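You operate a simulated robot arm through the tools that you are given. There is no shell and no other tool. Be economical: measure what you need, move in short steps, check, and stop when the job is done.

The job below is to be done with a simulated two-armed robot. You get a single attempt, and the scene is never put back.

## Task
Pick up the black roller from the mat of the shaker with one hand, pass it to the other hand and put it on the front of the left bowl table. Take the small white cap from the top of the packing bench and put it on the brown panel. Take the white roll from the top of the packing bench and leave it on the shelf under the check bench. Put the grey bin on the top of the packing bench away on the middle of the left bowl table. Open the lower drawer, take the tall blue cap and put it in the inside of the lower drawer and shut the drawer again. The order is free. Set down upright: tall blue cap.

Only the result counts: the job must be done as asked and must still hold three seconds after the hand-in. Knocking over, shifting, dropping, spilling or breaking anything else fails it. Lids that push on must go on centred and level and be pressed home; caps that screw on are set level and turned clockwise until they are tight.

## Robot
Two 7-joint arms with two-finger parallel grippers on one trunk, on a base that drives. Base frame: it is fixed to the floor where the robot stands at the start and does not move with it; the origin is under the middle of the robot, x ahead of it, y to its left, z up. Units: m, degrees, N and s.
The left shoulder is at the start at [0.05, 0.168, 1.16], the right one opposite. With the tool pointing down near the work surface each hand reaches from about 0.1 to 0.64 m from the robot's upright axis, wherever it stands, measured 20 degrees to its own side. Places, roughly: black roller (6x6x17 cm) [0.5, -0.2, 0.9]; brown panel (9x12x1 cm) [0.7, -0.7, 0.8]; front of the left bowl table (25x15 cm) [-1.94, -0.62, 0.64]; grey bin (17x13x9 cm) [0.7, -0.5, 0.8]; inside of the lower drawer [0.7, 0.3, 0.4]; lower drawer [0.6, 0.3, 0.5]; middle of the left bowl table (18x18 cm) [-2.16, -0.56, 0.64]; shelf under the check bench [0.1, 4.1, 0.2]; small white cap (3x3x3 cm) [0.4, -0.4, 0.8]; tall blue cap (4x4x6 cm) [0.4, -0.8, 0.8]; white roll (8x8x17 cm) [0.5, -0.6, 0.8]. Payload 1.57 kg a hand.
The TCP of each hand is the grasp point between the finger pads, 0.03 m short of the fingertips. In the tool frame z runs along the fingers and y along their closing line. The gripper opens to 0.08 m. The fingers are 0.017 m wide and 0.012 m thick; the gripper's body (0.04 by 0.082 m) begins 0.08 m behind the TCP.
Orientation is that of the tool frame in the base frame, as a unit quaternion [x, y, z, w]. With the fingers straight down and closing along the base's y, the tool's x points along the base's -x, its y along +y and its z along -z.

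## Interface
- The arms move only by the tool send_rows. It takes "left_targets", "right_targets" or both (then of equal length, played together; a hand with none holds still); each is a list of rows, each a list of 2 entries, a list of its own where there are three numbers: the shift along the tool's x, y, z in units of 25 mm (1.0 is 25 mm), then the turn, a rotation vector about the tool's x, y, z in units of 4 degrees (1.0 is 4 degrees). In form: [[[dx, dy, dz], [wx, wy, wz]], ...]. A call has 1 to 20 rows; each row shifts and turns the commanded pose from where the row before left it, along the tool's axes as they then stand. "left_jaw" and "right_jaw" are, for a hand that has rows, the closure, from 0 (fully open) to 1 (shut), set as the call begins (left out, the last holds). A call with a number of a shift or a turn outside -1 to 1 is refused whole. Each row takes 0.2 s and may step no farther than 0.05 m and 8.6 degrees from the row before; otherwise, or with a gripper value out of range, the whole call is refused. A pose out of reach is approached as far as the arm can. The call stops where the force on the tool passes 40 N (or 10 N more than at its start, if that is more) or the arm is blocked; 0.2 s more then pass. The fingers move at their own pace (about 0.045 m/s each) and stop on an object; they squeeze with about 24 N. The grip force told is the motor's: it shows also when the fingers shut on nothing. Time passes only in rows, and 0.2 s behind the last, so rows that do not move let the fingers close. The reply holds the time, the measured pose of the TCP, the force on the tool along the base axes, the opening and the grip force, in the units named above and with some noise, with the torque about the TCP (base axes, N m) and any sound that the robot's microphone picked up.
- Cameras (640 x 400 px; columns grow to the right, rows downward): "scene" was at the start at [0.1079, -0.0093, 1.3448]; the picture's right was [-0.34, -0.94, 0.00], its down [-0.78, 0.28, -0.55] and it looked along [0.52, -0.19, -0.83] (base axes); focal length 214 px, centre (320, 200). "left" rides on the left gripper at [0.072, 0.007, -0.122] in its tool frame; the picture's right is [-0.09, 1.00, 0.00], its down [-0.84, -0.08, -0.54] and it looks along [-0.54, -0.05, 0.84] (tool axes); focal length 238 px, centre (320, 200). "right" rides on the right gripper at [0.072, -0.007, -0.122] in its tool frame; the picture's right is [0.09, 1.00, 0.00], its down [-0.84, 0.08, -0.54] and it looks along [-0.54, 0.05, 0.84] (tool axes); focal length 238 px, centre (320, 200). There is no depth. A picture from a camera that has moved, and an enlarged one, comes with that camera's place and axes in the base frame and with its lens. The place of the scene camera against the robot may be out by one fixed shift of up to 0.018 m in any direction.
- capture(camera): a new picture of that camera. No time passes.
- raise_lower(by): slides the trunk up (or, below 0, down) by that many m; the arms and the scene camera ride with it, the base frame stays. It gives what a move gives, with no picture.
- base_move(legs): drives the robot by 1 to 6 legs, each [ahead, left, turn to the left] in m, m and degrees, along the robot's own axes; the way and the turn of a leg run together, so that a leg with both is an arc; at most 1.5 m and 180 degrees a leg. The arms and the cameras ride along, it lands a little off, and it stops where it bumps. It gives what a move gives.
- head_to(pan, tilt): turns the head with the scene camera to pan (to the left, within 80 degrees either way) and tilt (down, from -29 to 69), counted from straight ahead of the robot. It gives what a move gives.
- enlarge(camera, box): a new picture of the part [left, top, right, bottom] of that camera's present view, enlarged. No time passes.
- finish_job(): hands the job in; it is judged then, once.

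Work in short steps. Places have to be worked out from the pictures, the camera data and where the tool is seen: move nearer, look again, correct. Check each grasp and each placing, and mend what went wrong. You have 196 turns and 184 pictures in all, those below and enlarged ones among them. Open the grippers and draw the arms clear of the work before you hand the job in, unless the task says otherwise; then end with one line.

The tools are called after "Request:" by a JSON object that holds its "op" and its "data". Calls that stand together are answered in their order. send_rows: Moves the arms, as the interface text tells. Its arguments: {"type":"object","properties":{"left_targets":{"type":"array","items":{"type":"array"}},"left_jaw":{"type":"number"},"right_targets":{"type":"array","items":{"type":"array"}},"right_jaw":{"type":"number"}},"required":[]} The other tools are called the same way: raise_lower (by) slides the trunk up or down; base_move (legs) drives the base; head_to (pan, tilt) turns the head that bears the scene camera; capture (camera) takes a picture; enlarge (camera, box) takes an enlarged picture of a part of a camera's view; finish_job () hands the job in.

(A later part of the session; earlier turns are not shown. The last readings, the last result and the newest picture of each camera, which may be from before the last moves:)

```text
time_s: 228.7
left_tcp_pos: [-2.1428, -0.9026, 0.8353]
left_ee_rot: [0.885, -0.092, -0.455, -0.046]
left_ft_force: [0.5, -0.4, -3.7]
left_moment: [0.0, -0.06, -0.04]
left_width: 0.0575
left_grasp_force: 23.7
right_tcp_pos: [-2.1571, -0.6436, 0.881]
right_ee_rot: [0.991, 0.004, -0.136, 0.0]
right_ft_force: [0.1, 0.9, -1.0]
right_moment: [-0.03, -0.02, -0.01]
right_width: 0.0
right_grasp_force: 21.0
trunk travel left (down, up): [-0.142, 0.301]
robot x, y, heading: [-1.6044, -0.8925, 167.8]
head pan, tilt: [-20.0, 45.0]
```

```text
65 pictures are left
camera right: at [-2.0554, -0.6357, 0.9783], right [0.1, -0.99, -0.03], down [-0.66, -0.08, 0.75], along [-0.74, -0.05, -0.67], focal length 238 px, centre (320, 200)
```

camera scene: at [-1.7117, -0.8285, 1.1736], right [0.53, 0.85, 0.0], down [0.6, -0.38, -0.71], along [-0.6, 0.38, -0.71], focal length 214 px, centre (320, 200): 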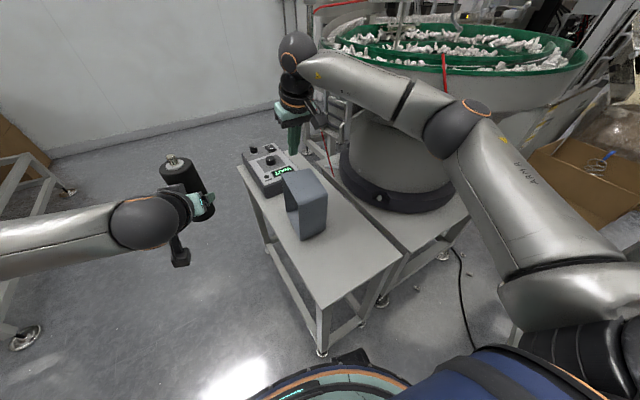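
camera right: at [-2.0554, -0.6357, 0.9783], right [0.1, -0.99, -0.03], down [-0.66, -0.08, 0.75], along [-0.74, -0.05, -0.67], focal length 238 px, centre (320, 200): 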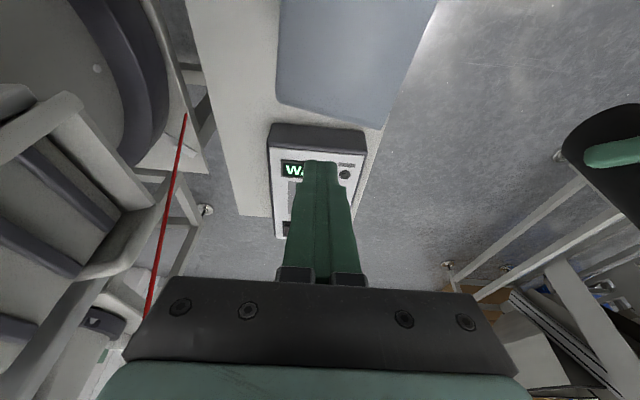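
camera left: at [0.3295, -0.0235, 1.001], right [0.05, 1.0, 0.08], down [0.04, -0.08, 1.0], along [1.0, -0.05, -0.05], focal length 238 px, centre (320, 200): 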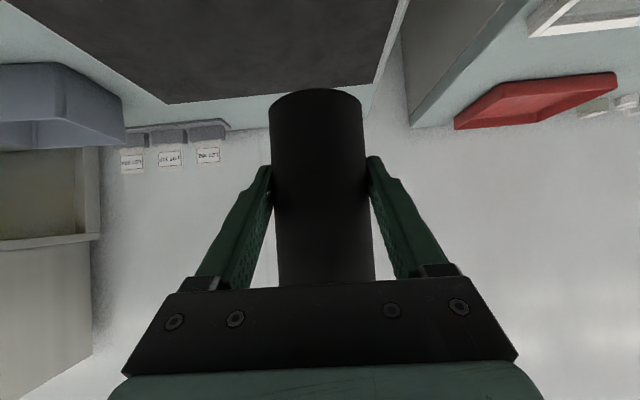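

The bin was caught by the bowl rim on the way down and dropped onto the table, lying on its side. I look closely.

Request:
{"op": "enlarge", "data": {"camera": "scene", "box": [225, 120, 385, 220]}}

Request:
{"op": "enlarge", "data": {"camera": "scene", "box": [225, 170, 425, 295]}}

```text
4.00 times, centred on (305, 170) of scene
camera zoom: at [-1.7117, -0.8285, 1.1736], right [0.53, 0.85, 0.0], down [0.6, -0.38, -0.71], along [-0.6, 0.38, -0.71], focal length 858 px, centre (380, 320)
```

zoom: 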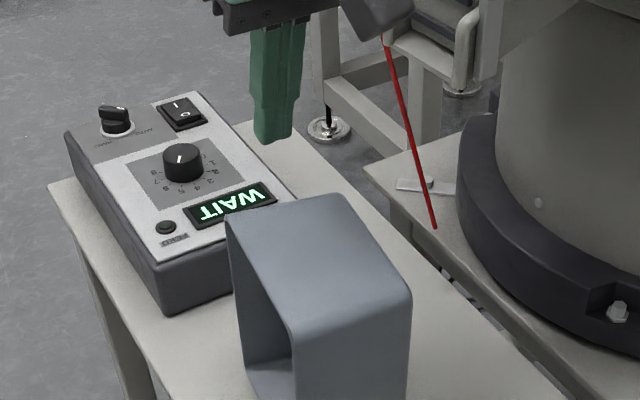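

```text
3.20 times, centred on (325, 232) of scene
camera zoom: at [-1.7117, -0.8285, 1.1736], right [0.53, 0.85, 0.0], down [0.6, -0.38, -0.71], along [-0.6, 0.38, -0.71], focal length 686 px, centre (304, 96)
```

zoom: 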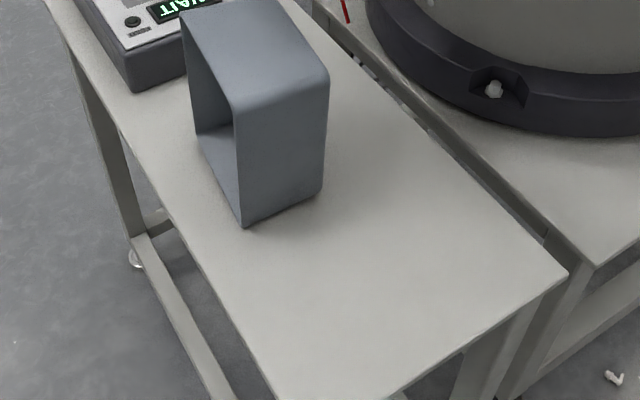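

The bin stands on its short end, opening facing -y, footprint x -2.045 to -2.17, y -0.68 to -0.60. I'll pinch its long wall from the opening side with the robot facing +y, so I raise the trunk and drive round to the table's left side.

Request:
{"op": "raise_lower", "data": {"by": 0.25}}

Request:
{"op": "base_move", "data": {"legs": [[0.1, 0.21, 0], [0.32, 0.12, 0], [0, 0, -78]]}}

Request:
{"op": "head_to", "data": {"pan": -10, "tilt": 50}}

Request:
{"op": "capture", "data": {"camera": "scene"}}

```text
time_s: 231.3
left_tcp_pos: [-2.1423, -0.9032, 1.0854]
left_ee_rot: [0.885, -0.091, -0.455, -0.046]
left_ft_force: [0.2, -0.9, -3.5]
left_moment: [-0.03, -0.01, -0.02]
left_width: 0.0575
left_grasp_force: 24.2
right_tcp_pos: [-2.1582, -0.6445, 1.1315]
right_ee_rot: [0.991, 0.005, -0.135, 0.001]
right_ft_force: [-0.5, 0.1, 0.2]
right_moment: [0.01, 0.01, 0.01]
right_width: 0.0001
right_grasp_force: 21.6
trunk travel left (down, up): [-0.392, 0.051]
robot x, y, heading: [-1.6034, -0.8916, 167.8]
head pan, tilt: [-20.0, 45.0]
```

```text
time_s: 239.0
left_tcp_pos: [-2.1937, -0.6022, 1.0853]
left_ee_rot: [-0.624, 0.634, 0.321, 0.324]
left_ft_force: [0.6, 0.2, -4.0]
left_moment: [-0.05, -0.01, -0.02]
left_width: 0.0577
left_grasp_force: 23.9
right_tcp_pos: [-1.9422, -0.5364, 1.1303]
right_ee_rot: [0.768, -0.627, -0.104, -0.086]
right_ft_force: [0.0, -0.9, -0.1]
right_moment: [0.02, -0.01, 0.04]
right_width: 0.0
right_grasp_force: 21.0
trunk travel left (down, up): [-0.392, 0.051]
robot x, y, heading: [-2.0806, -1.1304, 88.8]
head pan, tilt: [-20.0, 45.0]
```

```text
time_s: 239.7
left_tcp_pos: [-2.1938, -0.6016, 1.0851]
left_ee_rot: [-0.624, 0.634, 0.321, 0.325]
left_ft_force: [0.1, 0.8, -3.2]
left_moment: [-0.06, 0.01, 0.02]
left_width: 0.0576
left_grasp_force: 24.5
right_tcp_pos: [-1.9422, -0.537, 1.1307]
right_ee_rot: [0.767, -0.627, -0.104, -0.087]
right_ft_force: [-0.3, -0.1, -0.8]
right_moment: [-0.01, -0.02, -0.01]
right_width: 0.0
right_grasp_force: 21.5
trunk travel left (down, up): [-0.392, 0.051]
robot x, y, heading: [-2.084, -1.1273, 88.8]
head pan, tilt: [-10.0, 50.0]
```

```text
62 pictures are left
camera scene: at [-2.0661, -0.9978, 1.4166], right [0.98, -0.19, 0.0], down [-0.15, -0.75, -0.64], along [0.12, 0.63, -0.77], focal length 214 px, centre (320, 200)
```

scene: 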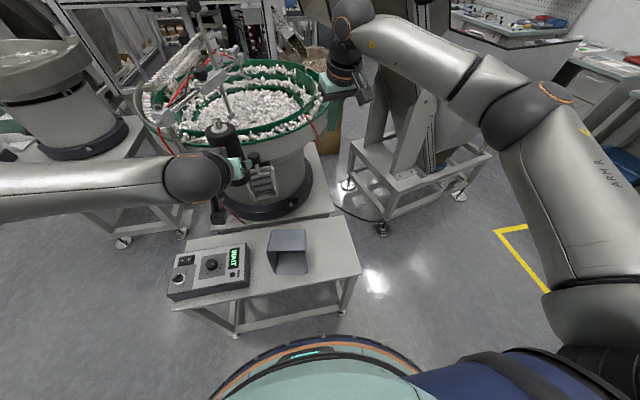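

Now the bin's opening faces the robot. I zoom in to measure it.

Request:
{"op": "enlarge", "data": {"camera": "scene", "box": [220, 210, 380, 310]}}

```text
4.00 times, centred on (300, 260) of scene
camera zoom: at [-2.0661, -0.9978, 1.4166], right [0.98, -0.19, 0.0], down [-0.15, -0.75, -0.64], along [0.12, 0.63, -0.77], focal length 858 px, centre (400, -40)
```

zoom: 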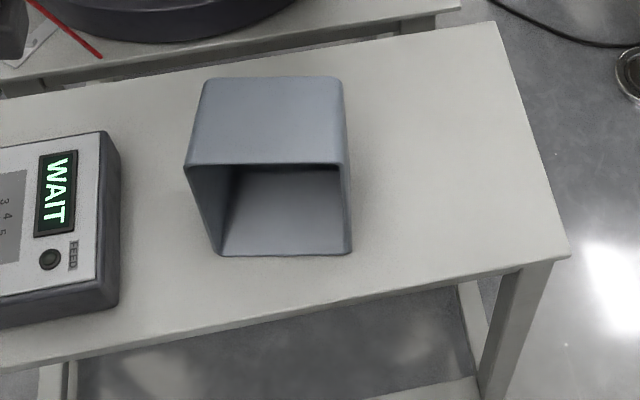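

The bin's right wall lies at x≈-2.054, its rim at y≈-0.69, z 0.64–0.80. I move the left hand further left, pull the right hand back, square it and pitch it forward to 64°.

Request:
{"op": "send_rows", "data": {"left_targets": [[[0, 1, 0], [0, 0, 0]], [[0, 1, 0], [0, 0, 0]], [[0, 1, 0], [0, 0, 0]], [[0, 1, 0], [0, 0, 0]], [[0, 1, 0], [0, 0, 0]], [[0, 1, 0], [0, 0, 0]], [[0, 0, 0], [0, 0, 0]], [[0, 0, 0], [0, 0, 0]], [[0, 0, 0], [0, 0, 0]], [[0, 0, 0], [0, 0, 0]], [[0, 0, 0], [0, 0, 0]], [[0, 0, 0], [0, 0, 0]], [[0, 0, 0], [0, 0, 0]], [[0, 0, 0], [0, 0, 0]], [[0, 0, 0], [0, 0, 0]], [[0, 0, 0], [0, 0, 0]], [[0, 0, 0], [0, 0, 0]], [[0, 0, 0], [0, 0, 0]], [[0, 0, 0], [0, 0, 0]]], "right_targets": [[[0, 0, 0], [0, 0, 1]], [[0, 0, 0], [0, 0, 1]], [[0, 0, 0], [0, 0, 1]], [[1, 0, -0.3], [0, 0, 0]], [[1, 0, -0.3], [0, 0, 0]], [[1, 0, -0.3], [0, 0, 0]], [[1, 0.5, -0.3], [0, -1, 0]], [[0.9, 0.5, -0.3], [0, -1, 0]], [[0.9, 0.5, -0.3], [0, -1, 0]], [[0.8, 0.5, -0.4], [0, -1, 0]], [[0, 0.5, 0], [0, -1, 0]], [[0, 0.5, 0], [0, -1, 0]], [[0, 0.5, 0], [0, -1, 0]], [[0, 0.5, 0], [0, -1, 0]], [[0, 0.5, 0], [0, -1, 0]], [[0, 0, 0], [0, -1, 0]], [[0, 0, 0], [0, -1, 0]], [[0, 0, 0], [0, -1, 0]], [[0, 0, 0], [0, 0, 0]]], "right_jaw": 0.3}}

Request:
{"op": "raise_lower", "data": {"by": -0.2}}

Request:
{"op": "capture", "data": {"camera": "right"}}

Request:
{"op": "capture", "data": {"camera": "scene"}}

```text
time_s: 243.7
left_tcp_pos: [-2.3444, -0.6, 1.0869]
left_ee_rot: [-0.624, 0.634, 0.322, 0.326]
left_ft_force: [-0.3, -0.6, -3.6]
left_moment: [-0.05, -0.03, 0.01]
left_width: 0.0577
left_grasp_force: 24.4
right_tcp_pos: [-2.0549, -0.7116, 1.1371]
right_ee_rot: [-0.591, 0.613, 0.387, 0.354]
right_ft_force: [0.5, 0.5, 0.5]
right_moment: [0.0, -0.05, -0.02]
right_width: 0.056
right_grasp_force: 0.0
trunk travel left (down, up): [-0.392, 0.051]
robot x, y, heading: [-2.0822, -1.1286, 88.9]
head pan, tilt: [-10.0, 50.0]
```

```text
time_s: 245.9
left_tcp_pos: [-2.3444, -0.5999, 0.8863]
left_ee_rot: [-0.624, 0.634, 0.321, 0.324]
left_ft_force: [0.1, 0.3, -2.9]
left_moment: [-0.02, -0.02, 0.01]
left_width: 0.0574
left_grasp_force: 23.6
right_tcp_pos: [-2.0557, -0.7103, 0.9374]
right_ee_rot: [-0.591, 0.614, 0.386, 0.354]
right_ft_force: [0.4, -0.3, 0.3]
right_moment: [-0.01, 0.0, 0.0]
right_width: 0.0559
right_grasp_force: 0.1
trunk travel left (down, up): [-0.192, 0.251]
robot x, y, heading: [-2.0819, -1.1299, 88.9]
head pan, tilt: [-10.0, 50.0]
```

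```text
60 pictures are left
camera right: at [-2.0485, -0.8512, 0.9269], right [-1.0, -0.04, -0.03], down [-0.02, -0.11, 0.99], along [-0.04, 0.99, 0.11], focal length 238 px, centre (320, 200)
```

right: 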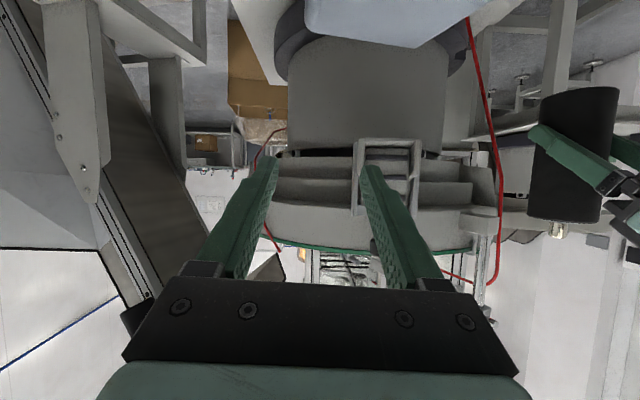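

```text
59 pictures are left
camera scene: at [-2.0662, -0.998, 1.2167], right [0.98, -0.19, 0.0], down [-0.15, -0.75, -0.64], along [0.12, 0.63, -0.77], focal length 214 px, centre (320, 200)
```

scene: 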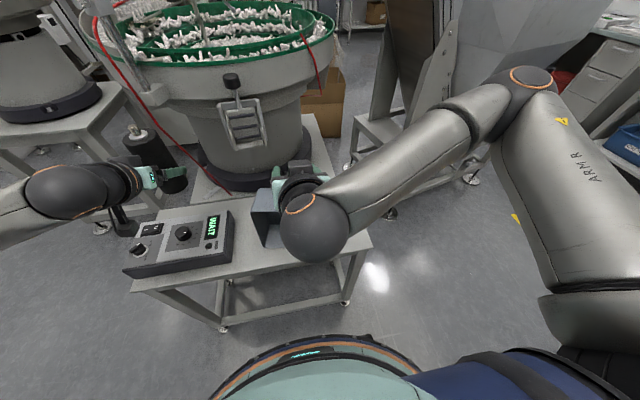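

I raise the left hand to keep the roller clear of the control box, then bring the right hand down and back to the pre-grasp.

Request:
{"op": "send_rows", "data": {"left_targets": [[[-0.81, 0, -0.58], [0, 0, 0]], [[-0.81, 0, -0.58], [0, 0, 0]], [[-0.81, 0, -0.58], [0, 0, 0]], [[-0.81, 0, -0.58], [0, 0, 0]], [[-0.81, 0, -0.58], [0, 0, 0]], [[-0.81, 0, -0.58], [0, 0, 0]]], "right_targets": [[[0.6, 0, -0.5], [0, 0, 0]], [[0.6, 0, -0.5], [0, 0, 0]], [[0.6, 0, 0], [0, 0, 0]], [[0.6, 0, 0], [0, 0, 0]], [[0.6, 0, 0], [0, 0, 0]], [[0.5, 0, 0], [0, 0, 0]]]}}

Request:
{"op": "raise_lower", "data": {"by": -0.15}}

Request:
{"op": "capture", "data": {"camera": "right"}}

```text
time_s: 247.3
left_tcp_pos: [-2.3462, -0.5978, 1.0353]
left_ee_rot: [-0.624, 0.634, 0.321, 0.324]
left_ft_force: [0.6, 0.1, -3.4]
left_moment: [-0.07, 0.0, 0.02]
left_width: 0.0576
left_grasp_force: 23.7
right_tcp_pos: [-2.0588, -0.7735, 0.8709]
right_ee_rot: [-0.591, 0.613, 0.387, 0.355]
right_ft_force: [0.1, -0.3, -0.6]
right_moment: [-0.03, -0.01, 0.0]
right_width: 0.0564
right_grasp_force: 0.1
trunk travel left (down, up): [-0.192, 0.251]
robot x, y, heading: [-2.0833, -1.128, 88.9]
head pan, tilt: [-10.0, 50.0]
```

```text
time_s: 249.0
left_tcp_pos: [-2.3453, -0.5975, 0.8856]
left_ee_rot: [-0.624, 0.634, 0.322, 0.325]
left_ft_force: [-0.4, 0.0, -2.9]
left_moment: [-0.05, 0.01, -0.04]
left_width: 0.0574
left_grasp_force: 24.1
right_tcp_pos: [-2.0573, -0.7729, 0.7206]
right_ee_rot: [-0.591, 0.613, 0.386, 0.354]
right_ft_force: [-0.1, -0.1, -1.1]
right_moment: [-0.02, 0.02, 0.0]
right_width: 0.0561
right_grasp_force: 0.2
trunk travel left (down, up): [-0.042, 0.401]
robot x, y, heading: [-2.0833, -1.1305, 88.9]
head pan, tilt: [-10.0, 50.0]
```

```text
58 pictures are left
camera right: at [-2.0515, -0.9139, 0.7099], right [-1.0, -0.04, -0.03], down [-0.02, -0.11, 0.99], along [-0.04, 0.99, 0.11], focal length 238 px, centre (320, 200)
```

right: 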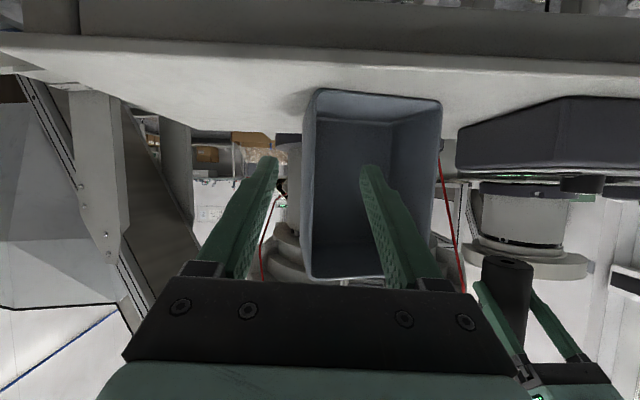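

The +x wall lies between the fingers. I advance 9 cm horizontally and close on it.

Request:
{"op": "send_rows", "data": {"right_targets": [[[-0.41, -0.05, 0.8], [0, 0, 0]], [[-0.41, -0.05, 0.8], [0, 0, 0]], [[-0.41, -0.05, 0.8], [0, 0, 0]], [[-0.41, -0.05, 0.8], [0, 0, 0]]]}}

Request:
{"op": "capture", "data": {"camera": "right"}}

```text
time_s: 250.0
left_tcp_pos: [-2.346, -0.5977, 0.885]
left_ee_rot: [-0.624, 0.634, 0.322, 0.324]
left_ft_force: [0.0, -0.9, -3.6]
left_moment: [-0.05, 0.02, 0.0]
left_width: 0.0575
left_grasp_force: 23.7
right_tcp_pos: [-2.0535, -0.6821, 0.7213]
right_ee_rot: [-0.592, 0.612, 0.386, 0.354]
right_ft_force: [-0.1, -0.4, -0.1]
right_moment: [0.01, 0.05, -0.04]
right_width: 0.0562
right_grasp_force: 0.0
trunk travel left (down, up): [-0.042, 0.401]
robot x, y, heading: [-2.0827, -1.1302, 89.0]
head pan, tilt: [-10.0, 50.0]
```

```text
57 pictures are left
camera right: at [-2.0472, -0.8223, 0.7108], right [-1.0, -0.04, -0.03], down [-0.02, -0.11, 0.99], along [-0.04, 0.99, 0.11], focal length 238 px, centre (320, 200)
```

right: 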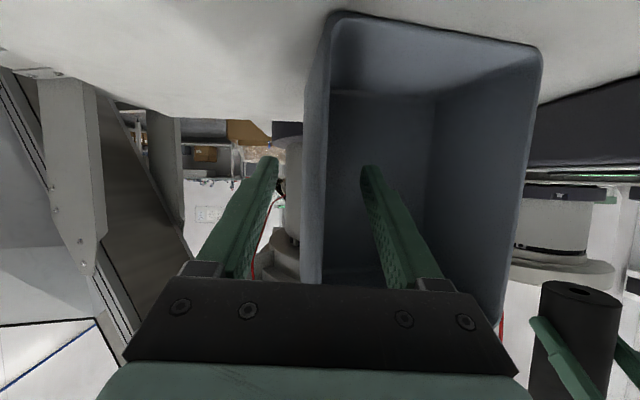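

Straddled. I close and lift with the trunk.

Request:
{"op": "send_rows", "data": {"right_targets": [[[0, 0, 0], [0, 0, 0]], [[0, 0, 0], [0, 0, 0]], [[0, 0, 0], [0, 0, 0]], [[0, 0, 0], [0, 0, 0]], [[0, 0, 0], [0, 0, 0]]], "right_jaw": 1}}

Request:
{"op": "raise_lower", "data": {"by": 0.12}}

Request:
{"op": "capture", "data": {"camera": "scene"}}

```text
time_s: 251.2
left_tcp_pos: [-2.3452, -0.5984, 0.8849]
left_ee_rot: [-0.624, 0.634, 0.322, 0.325]
left_ft_force: [-0.1, 0.0, -3.4]
left_moment: [-0.07, 0.0, -0.05]
left_width: 0.0577
left_grasp_force: 24.1
right_tcp_pos: [-2.0533, -0.6821, 0.7214]
right_ee_rot: [-0.592, 0.613, 0.386, 0.354]
right_ft_force: [-0.1, -0.1, -1.2]
right_moment: [0.03, -0.09, 0.0]
right_width: 0.0036
right_grasp_force: 24.2
trunk travel left (down, up): [-0.042, 0.401]
robot x, y, heading: [-2.0854, -1.1307, 88.8]
head pan, tilt: [-10.0, 50.0]
```

```text
time_s: 252.7
left_tcp_pos: [-2.3463, -0.5971, 1.0049]
left_ee_rot: [-0.624, 0.634, 0.321, 0.324]
left_ft_force: [-0.3, -0.4, -3.1]
left_moment: [-0.04, -0.04, 0.03]
left_width: 0.0577
left_grasp_force: 24.4
right_tcp_pos: [-2.0543, -0.6819, 0.8415]
right_ee_rot: [-0.592, 0.612, 0.386, 0.354]
right_ft_force: [-0.1, 0.2, -0.9]
right_moment: [-0.04, -0.04, 0.01]
right_width: 0.0039
right_grasp_force: 24.2
trunk travel left (down, up): [-0.162, 0.281]
robot x, y, heading: [-2.0803, -1.1246, 88.9]
head pan, tilt: [-10.0, 50.0]
```

```text
56 pictures are left
camera scene: at [-2.0662, -0.9977, 1.1865], right [0.98, -0.19, 0.0], down [-0.15, -0.75, -0.64], along [0.12, 0.63, -0.77], focal length 214 px, centre (320, 200)
```

scene: 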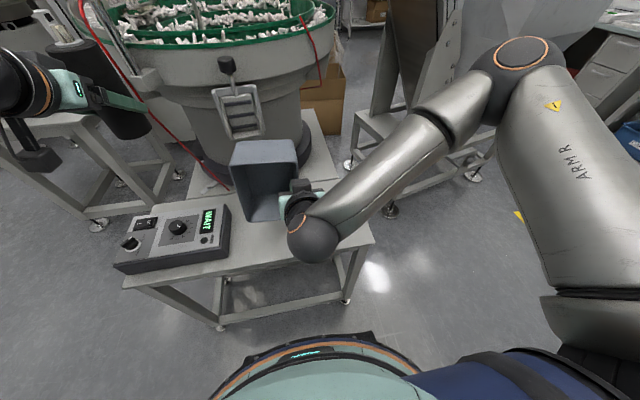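

The bin is held. I rotate the hand back by about 72° so that the bin swings upright.

Request:
{"op": "send_rows", "data": {"right_targets": [[[0, 0, 0], [0, 1, 0]], [[0, 0, 0], [0, 1, 0]], [[0, 0, 0], [0, 1, 0]], [[0, 0, 0], [0, 1, 0]], [[0, 0, 0], [0, 1, 0]], [[0, 0, 0], [0, 1, 0]], [[0, 0, 0], [0, 1, 0]], [[0, 0, 0], [0, 1, 0]], [[0, 0, 0], [0, 1, 0]], [[0, 0, 0], [0, 1, 0]], [[0, 0, 0], [0, 1, 0]], [[0, 0, 0], [0, 1, 0]], [[0, 0, 0], [0, 1, 0]], [[0, 0, 0], [0, 1, 0]], [[0, 0, 0], [0, 1, 0]], [[0, 0, 0], [0, 1, 0]], [[0, 0, 0], [0, 1, 0]], [[0, 0, 0], [0, 1, 0]]]}}

Request:
{"op": "capture", "data": {"camera": "scene"}}

Request:
{"op": "capture", "data": {"camera": "right"}}

```text
time_s: 256.5
left_tcp_pos: [-2.3464, -0.5983, 1.0045]
left_ee_rot: [-0.625, 0.633, 0.321, 0.324]
left_ft_force: [-0.6, 0.4, -3.6]
left_moment: [-0.05, -0.04, 0.02]
left_width: 0.0576
left_grasp_force: 24.0
right_tcp_pos: [-2.0534, -0.6821, 0.8406]
right_ee_rot: [0.706, -0.704, 0.036, 0.074]
right_ft_force: [0.1, 0.4, -0.7]
right_moment: [-0.01, -0.1, 0.02]
right_width: 0.0036
right_grasp_force: 24.4
trunk travel left (down, up): [-0.162, 0.281]
robot x, y, heading: [-2.0809, -1.1285, 88.8]
head pan, tilt: [-10.0, 50.0]
```

```text
55 pictures are left
camera scene: at [-2.0662, -0.9978, 1.1866], right [0.98, -0.19, 0.0], down [-0.15, -0.75, -0.64], along [0.12, 0.63, -0.77], focal length 214 px, centre (320, 200)
```

scene: 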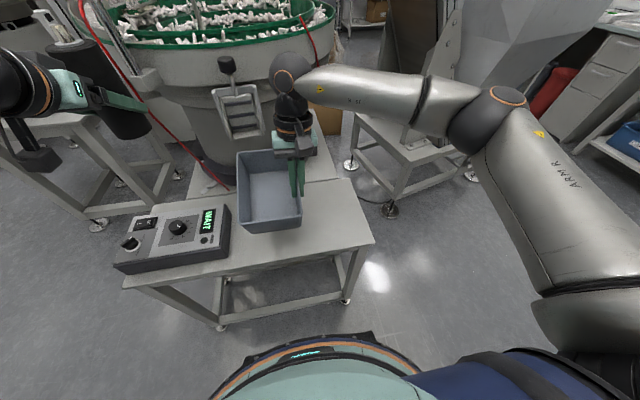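

```text
54 pictures are left
camera right: at [-2.0392, -0.7334, 0.9716], right [-0.99, -0.09, 0.07], down [-0.05, 0.91, 0.41], along [-0.1, 0.4, -0.91], focal length 238 px, centre (320, 200)
```

right: 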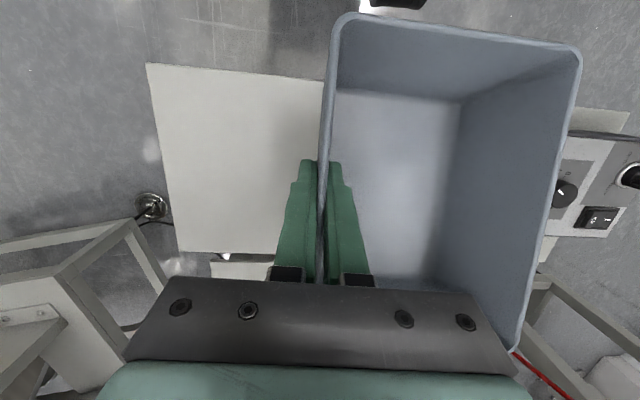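

The bin hangs nearly upright. A ladder-like bracket on the bowl hangs at y≈-0.47, z 0.85–1.0 (what I hit before), so I lower first, make the tool vertical, and then slide in under it.

Request:
{"op": "raise_lower", "data": {"by": -0.06}}

Request:
{"op": "send_rows", "data": {"right_targets": [[[0, 0, 0], [0, -1, 0]], [[0, 0, 0], [0, -1, 0]], [[-0.65, 0.23, 0], [0, 0, 0]], [[-0.65, 0.23, 0], [0, 0, 0]], [[-0.65, 0.23, 0], [0, 0, 0]], [[-0.65, 0.23, 0], [0, 0, 0]], [[-0.65, 0.23, 0], [0, 0, 0]], [[-0.65, 0.23, 0], [0, 0, 0]]]}}

Request:
{"op": "capture", "data": {"camera": "scene"}}

Request:
{"op": "capture", "data": {"camera": "right"}}

```text
time_s: 257.5
left_tcp_pos: [-2.3453, -0.5991, 0.9449]
left_ee_rot: [-0.624, 0.633, 0.323, 0.325]
left_ft_force: [-0.2, 0.2, -3.0]
left_moment: [-0.07, 0.04, 0.0]
left_width: 0.0576
left_grasp_force: 23.9
right_tcp_pos: [-2.0546, -0.683, 0.7825]
right_ee_rot: [0.705, -0.704, 0.034, 0.073]
right_ft_force: [0.3, -1.3, -1.5]
right_moment: [0.0, -0.07, 0.02]
right_width: 0.0036
right_grasp_force: 24.1
trunk travel left (down, up): [-0.102, 0.341]
robot x, y, heading: [-2.0836, -1.1266, 89.0]
head pan, tilt: [-10.0, 50.0]
```

```text
time_s: 259.3
left_tcp_pos: [-2.3453, -0.5979, 0.9458]
left_ee_rot: [-0.624, 0.634, 0.32, 0.324]
left_ft_force: [0.4, -0.8, -4.0]
left_moment: [-0.02, 0.03, -0.01]
left_width: 0.0575
left_grasp_force: 24.2
right_tcp_pos: [-2.0889, -0.5852, 0.7827]
right_ee_rot: [-0.707, 0.707, 0.014, -0.023]
right_ft_force: [0.0, -0.5, -1.7]
right_moment: [-0.03, -0.06, 0.01]
right_width: 0.0037
right_grasp_force: 23.5
trunk travel left (down, up): [-0.102, 0.341]
robot x, y, heading: [-2.086, -1.1278, 89.0]
head pan, tilt: [-10.0, 50.0]
```

```text
53 pictures are left
camera scene: at [-2.0662, -0.9978, 1.1266], right [0.98, -0.19, 0.0], down [-0.15, -0.75, -0.64], along [0.12, 0.63, -0.77], focal length 214 px, centre (320, 200)
```

scene: 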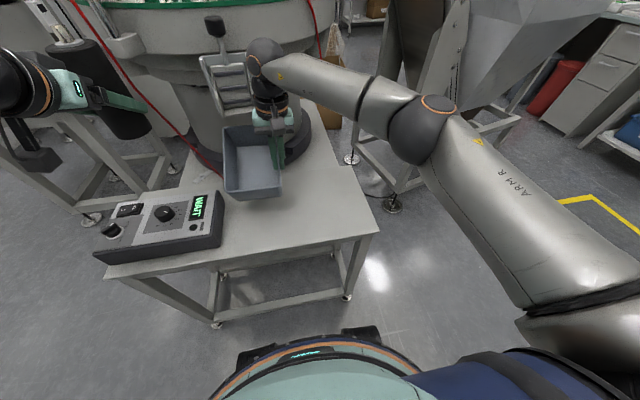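

```text
52 pictures are left
camera right: at [-2.0746, -0.6544, 0.904], right [-0.99, -0.09, 0.06], down [-0.05, 0.84, 0.53], along [-0.09, 0.53, -0.84], focal length 238 px, centre (320, 200)
```

right: 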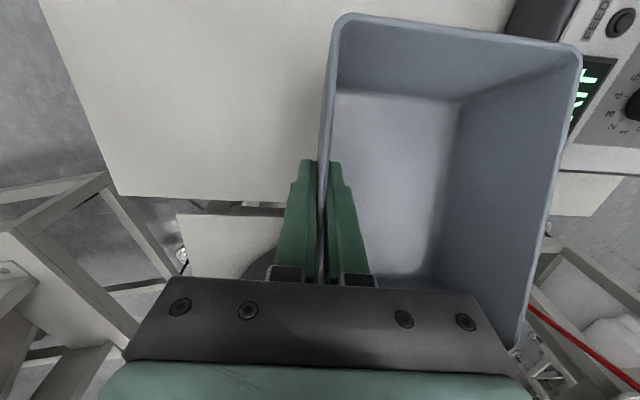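

Position is good. I lower in steps, pressing so that the bin levels on the table.

Request:
{"op": "raise_lower", "data": {"by": -0.035}}

Request:
{"op": "raise_lower", "data": {"by": -0.014}}

Request:
{"op": "raise_lower", "data": {"by": -0.008}}

Request:
{"op": "capture", "data": {"camera": "scene"}}

```text
time_s: 260.1
left_tcp_pos: [-2.3469, -0.5985, 0.9104]
left_ee_rot: [-0.624, 0.634, 0.321, 0.325]
left_ft_force: [0.0, -0.2, -4.0]
left_moment: [-0.07, 0.03, 0.0]
left_width: 0.0576
left_grasp_force: 24.2
right_tcp_pos: [-2.0888, -0.5854, 0.7485]
right_ee_rot: [-0.706, 0.708, 0.014, -0.024]
right_ft_force: [0.5, -0.6, -1.8]
right_moment: [-0.04, -0.1, 0.04]
right_width: 0.0038
right_grasp_force: 23.8
trunk travel left (down, up): [-0.067, 0.376]
robot x, y, heading: [-2.0835, -1.1285, 89.1]
head pan, tilt: [-10.0, 50.0]
```

```text
time_s: 260.7
left_tcp_pos: [-2.3455, -0.5983, 0.8963]
left_ee_rot: [-0.624, 0.634, 0.321, 0.325]
left_ft_force: [-0.2, 0.2, -3.7]
left_moment: [-0.07, 0.03, -0.02]
left_width: 0.0576
left_grasp_force: 23.9
right_tcp_pos: [-2.0891, -0.5859, 0.7342]
right_ee_rot: [-0.706, 0.707, 0.015, -0.024]
right_ft_force: [0.1, -0.4, -1.9]
right_moment: [-0.01, -0.11, 0.02]
right_width: 0.004
right_grasp_force: 23.9
trunk travel left (down, up): [-0.053, 0.39]
robot x, y, heading: [-2.0852, -1.1294, 89.1]
head pan, tilt: [-10.0, 50.0]
```

```text
time_s: 261.3
left_tcp_pos: [-2.3456, -0.5977, 0.8876]
left_ee_rot: [-0.624, 0.634, 0.322, 0.325]
left_ft_force: [0.2, 0.3, -3.7]
left_moment: [-0.05, 0.0, 0.01]
left_width: 0.0577
left_grasp_force: 23.8
right_tcp_pos: [-2.0883, -0.5853, 0.726]
right_ee_rot: [-0.706, 0.708, 0.014, -0.023]
right_ft_force: [0.3, 0.2, -2.2]
right_moment: [-0.05, -0.13, -0.01]
right_width: 0.0039
right_grasp_force: 23.9
trunk travel left (down, up): [-0.045, 0.398]
robot x, y, heading: [-2.0817, -1.129, 88.9]
head pan, tilt: [-10.0, 50.0]
```

```text
51 pictures are left
camera scene: at [-2.0661, -0.9979, 1.0696], right [0.98, -0.19, 0.0], down [-0.15, -0.75, -0.64], along [0.12, 0.63, -0.77], focal length 214 px, centre (320, 200)
```

scene: 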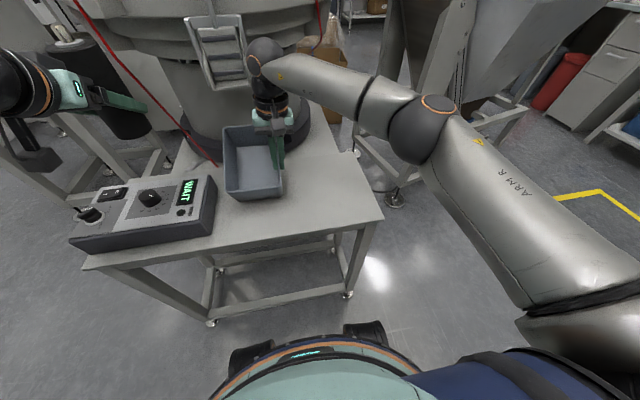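

Request:
{"op": "raise_lower", "data": {"by": -0.01}}

Request:
{"op": "raise_lower", "data": {"by": -0.008}}

Request:
{"op": "enlarge", "data": {"camera": "scene", "box": [170, 100, 330, 200]}}

```text
time_s: 261.9
left_tcp_pos: [-2.3462, -0.598, 0.8786]
left_ee_rot: [-0.624, 0.634, 0.321, 0.325]
left_ft_force: [0.2, -0.4, -2.5]
left_moment: [-0.04, -0.01, -0.03]
left_width: 0.0574
left_grasp_force: 24.0
right_tcp_pos: [-2.0893, -0.5859, 0.7175]
right_ee_rot: [-0.706, 0.708, 0.016, -0.024]
right_ft_force: [-0.9, 5.1, 11.9]
right_moment: [-0.39, 0.03, -0.06]
right_width: 0.0037
right_grasp_force: 24.2
trunk travel left (down, up): [-0.035, 0.408]
robot x, y, heading: [-2.0851, -1.1274, 89.0]
head pan, tilt: [-10.0, 50.0]
```

```text
time_s: 262.4
left_tcp_pos: [-2.3458, -0.5983, 0.8699]
left_ee_rot: [-0.624, 0.633, 0.322, 0.324]
left_ft_force: [0.1, -1.4, -3.8]
left_moment: [-0.02, 0.0, -0.02]
left_width: 0.0574
left_grasp_force: 23.8
right_tcp_pos: [-2.0882, -0.5855, 0.7073]
right_ee_rot: [-0.706, 0.708, 0.015, -0.024]
right_ft_force: [-0.2, 2.8, 13.2]
right_moment: [-0.65, -0.04, -0.05]
right_width: 0.0035
right_grasp_force: 23.9
trunk travel left (down, up): [-0.027, 0.416]
robot x, y, heading: [-2.0836, -1.1269, 88.9]
head pan, tilt: [-10.0, 50.0]
```

```text
4.00 times, centred on (250, 150) of scene
camera zoom: at [-2.0662, -0.9986, 1.0516], right [0.98, -0.19, 0.0], down [-0.15, -0.75, -0.64], along [0.12, 0.63, -0.77], focal length 858 px, centre (600, 400)
```

zoom: 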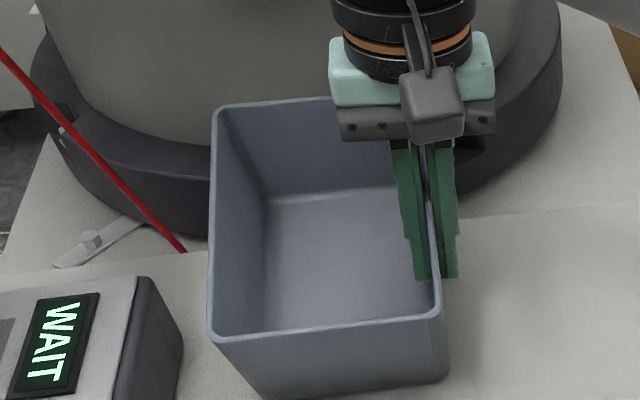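

The bin is on the table with 13 N. I press slightly more, then open and lift off.

Request:
{"op": "raise_lower", "data": {"by": -0.008}}

Request:
{"op": "send_rows", "data": {"right_targets": [[[0, 0, 0], [0, 0, 0]], [[0, 0, 0], [0, 0, 0]], [[0, 0, 0], [0, 0, 0]]], "right_jaw": 0.4}}

Request:
{"op": "raise_lower", "data": {"by": 0.16}}

Request:
{"op": "capture", "data": {"camera": "scene"}}

Request:
{"op": "capture", "data": {"camera": "right"}}

```text
time_s: 263.0
left_tcp_pos: [-2.3458, -0.5991, 0.8627]
left_ee_rot: [-0.624, 0.634, 0.321, 0.325]
left_ft_force: [-0.4, -0.6, -3.7]
left_moment: [-0.05, 0.03, -0.04]
left_width: 0.0577
left_grasp_force: 24.0
right_tcp_pos: [-2.0886, -0.5859, 0.6986]
right_ee_rot: [-0.706, 0.708, 0.014, -0.024]
right_ft_force: [-1.1, 3.9, 11.6]
right_moment: [-0.57, -0.04, -0.06]
right_width: 0.0038
right_grasp_force: 23.9
trunk travel left (down, up): [-0.019, 0.424]
robot x, y, heading: [-2.0833, -1.1281, 88.9]
head pan, tilt: [-10.0, 50.0]
```

```text
time_s: 263.8
left_tcp_pos: [-2.3472, -0.599, 0.8624]
left_ee_rot: [-0.624, 0.633, 0.322, 0.324]
left_ft_force: [0.0, -0.1, -4.2]
left_moment: [-0.05, 0.04, -0.02]
left_width: 0.0578
left_grasp_force: 24.2
right_tcp_pos: [-2.0883, -0.5854, 0.6991]
right_ee_rot: [-0.706, 0.707, 0.014, -0.024]
right_ft_force: [-0.1, 0.2, -0.8]
right_moment: [-0.01, 0.01, 0.01]
right_width: 0.0481
right_grasp_force: 0.0
trunk travel left (down, up): [-0.019, 0.424]
robot x, y, heading: [-2.0857, -1.1284, 89.0]
head pan, tilt: [-10.0, 50.0]
```

```text
time_s: 265.6
left_tcp_pos: [-2.3459, -0.5978, 1.0223]
left_ee_rot: [-0.624, 0.634, 0.321, 0.324]
left_ft_force: [0.2, -0.4, -3.8]
left_moment: [-0.04, -0.01, 0.0]
left_width: 0.0574
left_grasp_force: 24.4
right_tcp_pos: [-2.0884, -0.585, 0.8605]
right_ee_rot: [-0.706, 0.708, 0.014, -0.024]
right_ft_force: [-0.6, -0.2, 0.0]
right_moment: [0.0, 0.0, -0.04]
right_width: 0.0479
right_grasp_force: 0.0
trunk travel left (down, up): [-0.179, 0.264]
robot x, y, heading: [-2.0851, -1.1283, 88.9]
head pan, tilt: [-10.0, 50.0]
```

```text
49 pictures are left
camera scene: at [-2.0662, -0.9978, 1.2035], right [0.98, -0.19, 0.0], down [-0.15, -0.75, -0.64], along [0.12, 0.63, -0.77], focal length 214 px, centre (320, 200)
```

scene: 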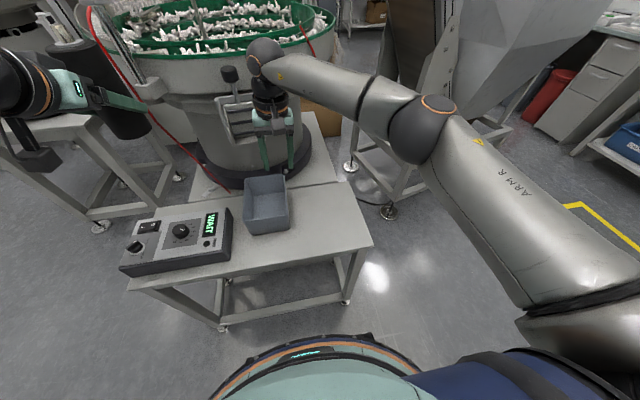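

```text
48 pictures are left
camera right: at [-2.0746, -0.6546, 0.981], right [-0.99, -0.09, 0.06], down [-0.05, 0.84, 0.53], along [-0.09, 0.53, -0.84], focal length 238 px, centre (320, 200)
```

right: 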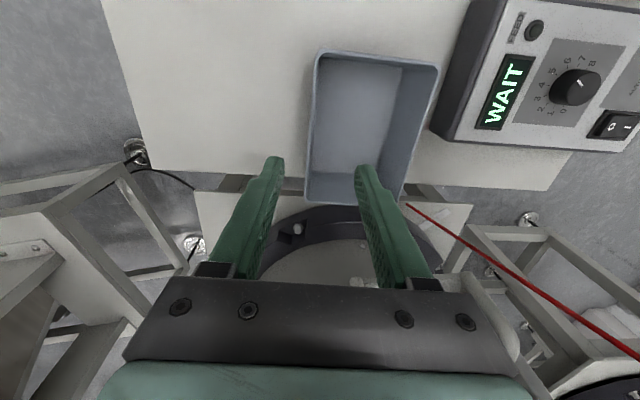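

The bin sits flat at about [-2.142, -0.573], right in the middle. Now the roller: I pull the right hand back and to the right, and shift the base 0.23 m to the right so that the left hand reaches the front of the table.

Request:
{"op": "send_rows", "data": {"right_targets": [[[1, 0, -0.5], [0, 0, 0]], [[1, 0, -0.5], [0, 0, 0]], [[1, 0, -0.5], [0, 0, 0]], [[1, 0, -0.5], [0, 0, 0]], [[1, 0, -0.5], [0, 0, 0]], [[0.5, -1, -0.5], [0, 0, 0]], [[0, -1, -0.5], [0, 0, 0]], [[0, -1, -0.5], [0, 0, 0]], [[0, -1, 0], [0, 0, 0]], [[0, -1, 0], [0, 0, 0]], [[0, -1, 0], [0, 0, 0]], [[0, -1, 0], [0, 0, 0]]]}}

Request:
{"op": "base_move", "data": {"legs": [[0, -0.23, 1]]}}

Request:
{"op": "send_rows", "data": {"left_targets": [[[0, -1, 0], [0, 0, 0]], [[0, -1, 0], [0, 0, 0]], [[0, -1, 0], [0, 0, 0]], [[0, -1, 0], [0, 0, 0]], [[0, -1, 0], [0, 0, 0]], [[0, -1, 0], [0, 0, 0]], [[0, -1, 0], [0, 0, 0]]]}}

Request:
{"op": "capture", "data": {"camera": "scene"}}

Request:
{"op": "capture", "data": {"camera": "left"}}

```text
time_s: 268.2
left_tcp_pos: [-2.3463, -0.598, 1.0226]
left_ee_rot: [-0.624, 0.634, 0.321, 0.325]
left_ft_force: [-0.2, 0.3, -2.6]
left_moment: [-0.04, 0.0, -0.02]
left_width: 0.0576
left_grasp_force: 24.0
right_tcp_pos: [-1.9088, -0.722, 0.9526]
right_ee_rot: [-0.706, 0.707, 0.014, -0.023]
right_ft_force: [0.5, -0.3, 0.5]
right_moment: [0.02, 0.0, -0.01]
right_width: 0.048
right_grasp_force: 0.2
trunk travel left (down, up): [-0.179, 0.264]
robot x, y, heading: [-2.0844, -1.1294, 88.9]
head pan, tilt: [-10.0, 50.0]
```

```text
time_s: 270.9
left_tcp_pos: [-2.1275, -0.6056, 1.0225]
left_ee_rot: [0.631, -0.628, -0.324, -0.321]
left_ft_force: [0.0, 0.9, -3.7]
left_moment: [-0.05, 0.03, -0.05]
left_width: 0.0573
left_grasp_force: 24.0
right_tcp_pos: [-1.6879, -0.7206, 0.9518]
right_ee_rot: [0.713, -0.7, -0.014, 0.025]
right_ft_force: [0.6, -0.8, -0.2]
right_moment: [0.01, -0.01, -0.02]
right_width: 0.0478
right_grasp_force: 0.0
trunk travel left (down, up): [-0.179, 0.264]
robot x, y, heading: [-1.8555, -1.1314, 90.3]
head pan, tilt: [-10.0, 50.0]
```

```text
time_s: 272.5
left_tcp_pos: [-1.9529, -0.6025, 1.0217]
left_ee_rot: [0.631, -0.627, -0.325, -0.321]
left_ft_force: [0.5, 0.0, -4.0]
left_moment: [-0.03, -0.01, 0.0]
left_width: 0.0576
left_grasp_force: 24.4
right_tcp_pos: [-1.6866, -0.7214, 0.9522]
right_ee_rot: [0.714, -0.7, -0.013, 0.024]
right_ft_force: [0.6, -0.3, 0.4]
right_moment: [-0.01, 0.02, -0.03]
right_width: 0.0482
right_grasp_force: 0.1
trunk travel left (down, up): [-0.179, 0.264]
robot x, y, heading: [-1.8521, -1.1304, 90.5]
head pan, tilt: [-10.0, 50.0]
```

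```text
47 pictures are left
camera scene: at [-1.8392, -0.9996, 1.2036], right [0.99, -0.17, 0.0], down [-0.13, -0.75, -0.64], along [0.11, 0.63, -0.77], focal length 214 px, centre (320, 200)
```

scene: 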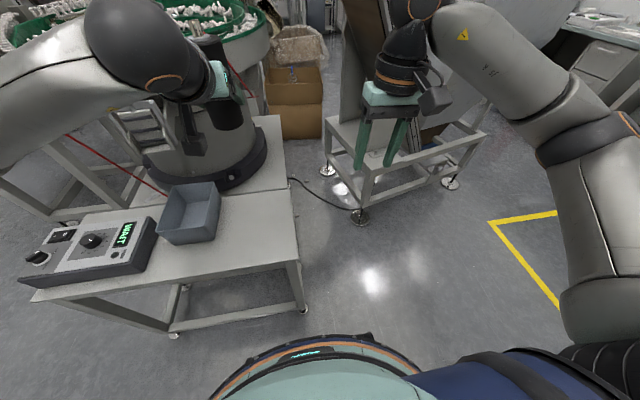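

```text
46 pictures are left
camera left: at [-1.9579, -0.7447, 1.0335], right [-1.0, 0.05, 0.08], down [0.08, 0.05, 1.0], along [0.04, 1.0, -0.05], focal length 238 px, centre (320, 200)
```

left: 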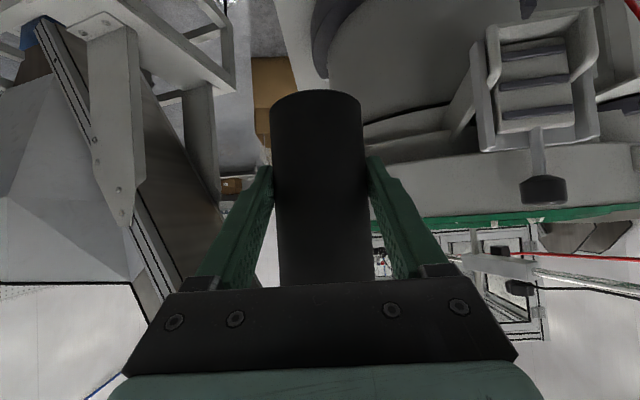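

The roller hangs above the front area. I nudge to [-1.94, -0.615] and lower: 0.15 m by arm, then by the trunk.

Request:
{"op": "send_rows", "data": {"left_targets": [[[0.29, -0.5, -0.4], [0, 0, 0]], [[0.81, 0, 0.58], [0, 0, 0]], [[0.81, 0, 0.58], [0, 0, 0]], [[0.81, 0, 0.58], [0, 0, 0]], [[0.81, 0, 0.58], [0, 0, 0]], [[0.81, 0, 0.58], [0, 0, 0]], [[0.81, 0, 0.58], [0, 0, 0]]]}}

Request:
{"op": "raise_lower", "data": {"by": -0.165}}

Request:
{"op": "capture", "data": {"camera": "left"}}

Request:
{"op": "capture", "data": {"camera": "scene"}}

```text
time_s: 274.1
left_tcp_pos: [-1.9413, -0.6181, 0.8722]
left_ee_rot: [0.632, -0.627, -0.325, -0.321]
left_ft_force: [-0.2, -0.8, -4.7]
left_moment: [-0.07, 0.02, -0.01]
left_width: 0.0575
left_grasp_force: 23.9
right_tcp_pos: [-1.6873, -0.7213, 0.9526]
right_ee_rot: [0.713, -0.7, -0.014, 0.024]
right_ft_force: [0.4, 0.6, -0.6]
right_moment: [0.04, 0.02, 0.01]
right_width: 0.048
right_grasp_force: 0.0
trunk travel left (down, up): [-0.179, 0.264]
robot x, y, heading: [-1.8538, -1.1297, 90.1]
head pan, tilt: [-10.0, 50.0]
```

```text
time_s: 276.0
left_tcp_pos: [-1.9404, -0.6191, 0.7073]
left_ee_rot: [0.631, -0.628, -0.324, -0.321]
left_ft_force: [0.0, -0.2, -3.1]
left_moment: [-0.04, 0.03, -0.01]
left_width: 0.0573
left_grasp_force: 24.0
right_tcp_pos: [-1.6878, -0.7219, 0.7871]
right_ee_rot: [0.713, -0.7, -0.014, 0.024]
right_ft_force: [0.2, 0.1, 0.4]
right_moment: [-0.01, -0.02, 0.03]
right_width: 0.0479
right_grasp_force: 0.2
trunk travel left (down, up): [-0.014, 0.429]
robot x, y, heading: [-1.8519, -1.1261, 90.3]
head pan, tilt: [-10.0, 50.0]
```

```text
45 pictures are left
camera left: at [-1.9458, -0.7594, 0.7194], right [-1.0, 0.05, 0.08], down [0.08, 0.05, 1.0], along [0.04, 1.0, -0.05], focal length 238 px, centre (320, 200)
```

left: 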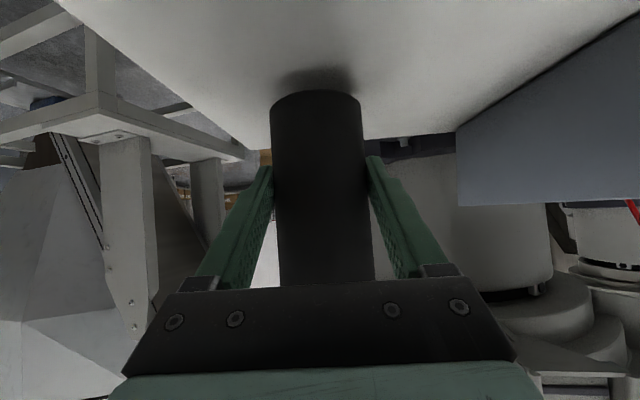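

```text
44 pictures are left
camera scene: at [-1.8394, -0.9997, 1.0387], right [0.98, -0.17, 0.0], down [-0.13, -0.75, -0.64], along [0.11, 0.63, -0.77], focal length 214 px, centre (320, 200)
```

scene: 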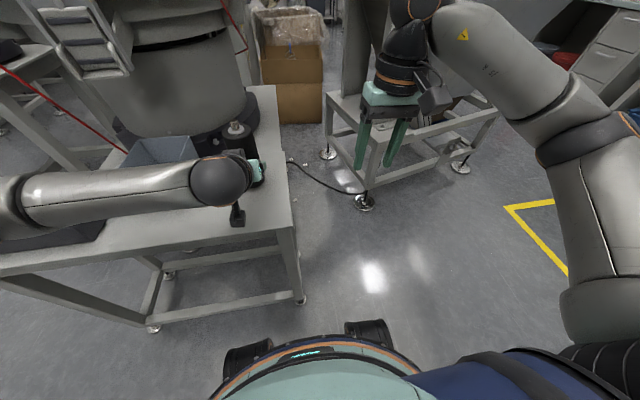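

Nearly down, as the shadow shows. I step down 5–6 mm at a time, watching the force.

Request:
{"op": "send_rows", "data": {"left_targets": [[[0.32, 0, 0.23], [0, 0, 0]]]}}

Request:
{"op": "send_rows", "data": {"left_targets": [[[0.2, 0, 0.14], [0, 0, 0]]]}}

Request:
{"op": "send_rows", "data": {"left_targets": [[[0.13, 0, 0.093], [0, 0, 0]]]}}

Request:
{"op": "send_rows", "data": {"left_targets": [[[0.1, 0, 0.07], [0, 0, 0]]]}}

```text
time_s: 276.4
left_tcp_pos: [-1.9412, -0.6187, 0.6979]
left_ee_rot: [0.63, -0.628, -0.324, -0.321]
left_ft_force: [-0.5, 0.2, -4.3]
left_moment: [-0.07, -0.04, -0.01]
left_width: 0.0575
left_grasp_force: 24.2
right_tcp_pos: [-1.6875, -0.7216, 0.7864]
right_ee_rot: [0.713, -0.701, -0.013, 0.024]
right_ft_force: [0.1, 0.2, 0.9]
right_moment: [-0.01, -0.02, -0.01]
right_width: 0.0479
right_grasp_force: 0.0
trunk travel left (down, up): [-0.014, 0.429]
robot x, y, heading: [-1.8535, -1.1294, 90.4]
head pan, tilt: [-10.0, 50.0]
```

```text
time_s: 276.8
left_tcp_pos: [-1.9394, -0.6188, 0.6938]
left_ee_rot: [0.631, -0.625, -0.327, -0.323]
left_ft_force: [-3.4, -6.8, 8.2]
left_moment: [-0.49, 0.02, -0.15]
left_width: 0.0575
left_grasp_force: 24.1
right_tcp_pos: [-1.6871, -0.7203, 0.7876]
right_ee_rot: [0.714, -0.7, -0.015, 0.023]
right_ft_force: [-0.2, -0.2, -0.5]
right_moment: [0.01, 0.0, 0.02]
right_width: 0.0482
right_grasp_force: 0.1
trunk travel left (down, up): [-0.014, 0.429]
robot x, y, heading: [-1.8517, -1.1292, 90.2]
head pan, tilt: [-10.0, 50.0]
```

```text
time_s: 277.2
left_tcp_pos: [-1.941, -0.6175, 0.6932]
left_ee_rot: [0.63, -0.623, -0.329, -0.326]
left_ft_force: [-6.4, -6.2, 25.9]
left_moment: [-0.03, 0.05, 0.0]
left_width: 0.0576
left_grasp_force: 23.5
right_tcp_pos: [-1.6876, -0.7225, 0.7886]
right_ee_rot: [0.713, -0.7, -0.016, 0.023]
right_ft_force: [0.4, 0.5, 0.0]
right_moment: [0.02, 0.0, -0.01]
right_width: 0.0481
right_grasp_force: 0.0
trunk travel left (down, up): [-0.014, 0.429]
robot x, y, heading: [-1.8524, -1.1307, 89.7]
head pan, tilt: [-10.0, 50.0]
```

```text
time_s: 277.6
left_tcp_pos: [-1.9403, -0.6168, 0.6906]
left_ee_rot: [0.629, -0.623, -0.33, -0.327]
left_ft_force: [-7.1, -4.8, 29.7]
left_moment: [0.29, 0.22, 0.18]
left_width: 0.0578
left_grasp_force: 24.1
right_tcp_pos: [-1.6883, -0.7226, 0.7893]
right_ee_rot: [0.714, -0.7, -0.014, 0.023]
right_ft_force: [-0.9, 0.8, 0.1]
right_moment: [-0.03, 0.0, 0.02]
right_width: 0.048
right_grasp_force: 0.0
trunk travel left (down, up): [-0.014, 0.429]
robot x, y, heading: [-1.8568, -1.1284, 89.8]
head pan, tilt: [-10.0, 50.0]
```

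It stands firmly on the table. I ease the pressure, open, and withdraw along the tool axis.

Request:
{"op": "send_rows", "data": {"left_targets": [[[-0.1, 0, -0.07], [0, 0, 0]], [[-0.05, 0, -0.035], [0, 0, 0]]]}}

Request:
{"op": "send_rows", "data": {"left_targets": [[[0, 0, 0], [0, 0, 0]], [[0, 0, 0], [0, 0, 0]], [[0, 0, 0], [0, 0, 0]], [[0, 0, 0], [0, 0, 0]]], "left_jaw": 0}}

Request:
{"op": "send_rows", "data": {"left_targets": [[[0, 0, -0.5], [0, 0, 0]], [[0, 0, -0.8], [0, 0, 0]], [[0, 0, -1], [0, 0, 0]], [[0, 0, -1], [0, 0, 0]], [[0, 0, -1], [0, 0, 0]]]}}

Request:
{"op": "capture", "data": {"camera": "left"}}

```text
time_s: 278.2
left_tcp_pos: [-1.9402, -0.6187, 0.6906]
left_ee_rot: [0.63, -0.625, -0.329, -0.323]
left_ft_force: [-6.3, 4.1, 16.6]
left_moment: [0.92, 0.02, 0.28]
left_width: 0.0576
left_grasp_force: 23.7
right_tcp_pos: [-1.6878, -0.7218, 0.788]
right_ee_rot: [0.714, -0.7, -0.014, 0.024]
right_ft_force: [-0.2, -0.1, 0.5]
right_moment: [-0.03, 0.0, -0.02]
right_width: 0.048
right_grasp_force: 0.2
trunk travel left (down, up): [-0.014, 0.429]
robot x, y, heading: [-1.8558, -1.1275, 90.1]
head pan, tilt: [-10.0, 50.0]
```

```text
time_s: 279.2
left_tcp_pos: [-1.9403, -0.6179, 0.689]
left_ee_rot: [0.631, -0.628, -0.324, -0.321]
left_ft_force: [0.4, -0.2, 0.0]
left_moment: [0.0, 0.03, -0.02]
left_width: 0.0802
left_grasp_force: 0.1
right_tcp_pos: [-1.6877, -0.7226, 0.7876]
right_ee_rot: [0.713, -0.7, -0.014, 0.024]
right_ft_force: [-0.3, 1.0, 0.1]
right_moment: [0.0, 0.01, 0.01]
right_width: 0.0481
right_grasp_force: 0.0
trunk travel left (down, up): [-0.014, 0.429]
robot x, y, heading: [-1.8558, -1.1335, 90.0]
head pan, tilt: [-10.0, 50.0]
```

```text
time_s: 280.4
left_tcp_pos: [-1.9398, -0.704, 0.7524]
left_ee_rot: [0.631, -0.627, -0.324, -0.32]
left_ft_force: [0.2, 0.3, 0.2]
left_moment: [0.0, -0.01, 0.03]
left_width: 0.0798
left_grasp_force: 0.2
right_tcp_pos: [-1.6869, -0.7218, 0.7869]
right_ee_rot: [0.714, -0.7, -0.014, 0.024]
right_ft_force: [0.0, -0.3, -0.6]
right_moment: [0.01, -0.04, -0.01]
right_width: 0.0478
right_grasp_force: 0.1
trunk travel left (down, up): [-0.014, 0.429]
robot x, y, heading: [-1.8507, -1.1309, 90.2]
head pan, tilt: [-10.0, 50.0]
```

```text
43 pictures are left
camera left: at [-1.945, -0.8456, 0.764], right [-1.0, 0.05, 0.08], down [0.08, 0.05, 1.0], along [0.04, 1.0, -0.05], focal length 238 px, centre (320, 200)
```

left: 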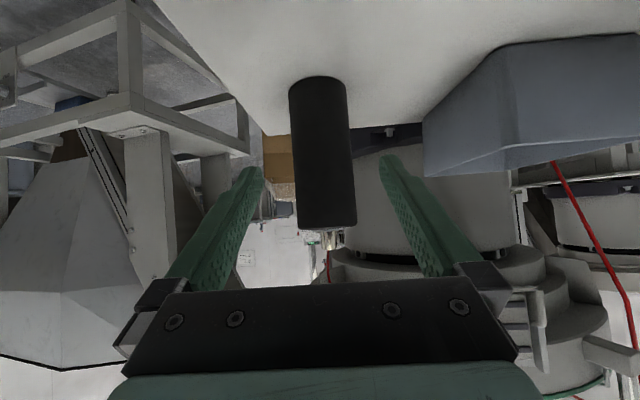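

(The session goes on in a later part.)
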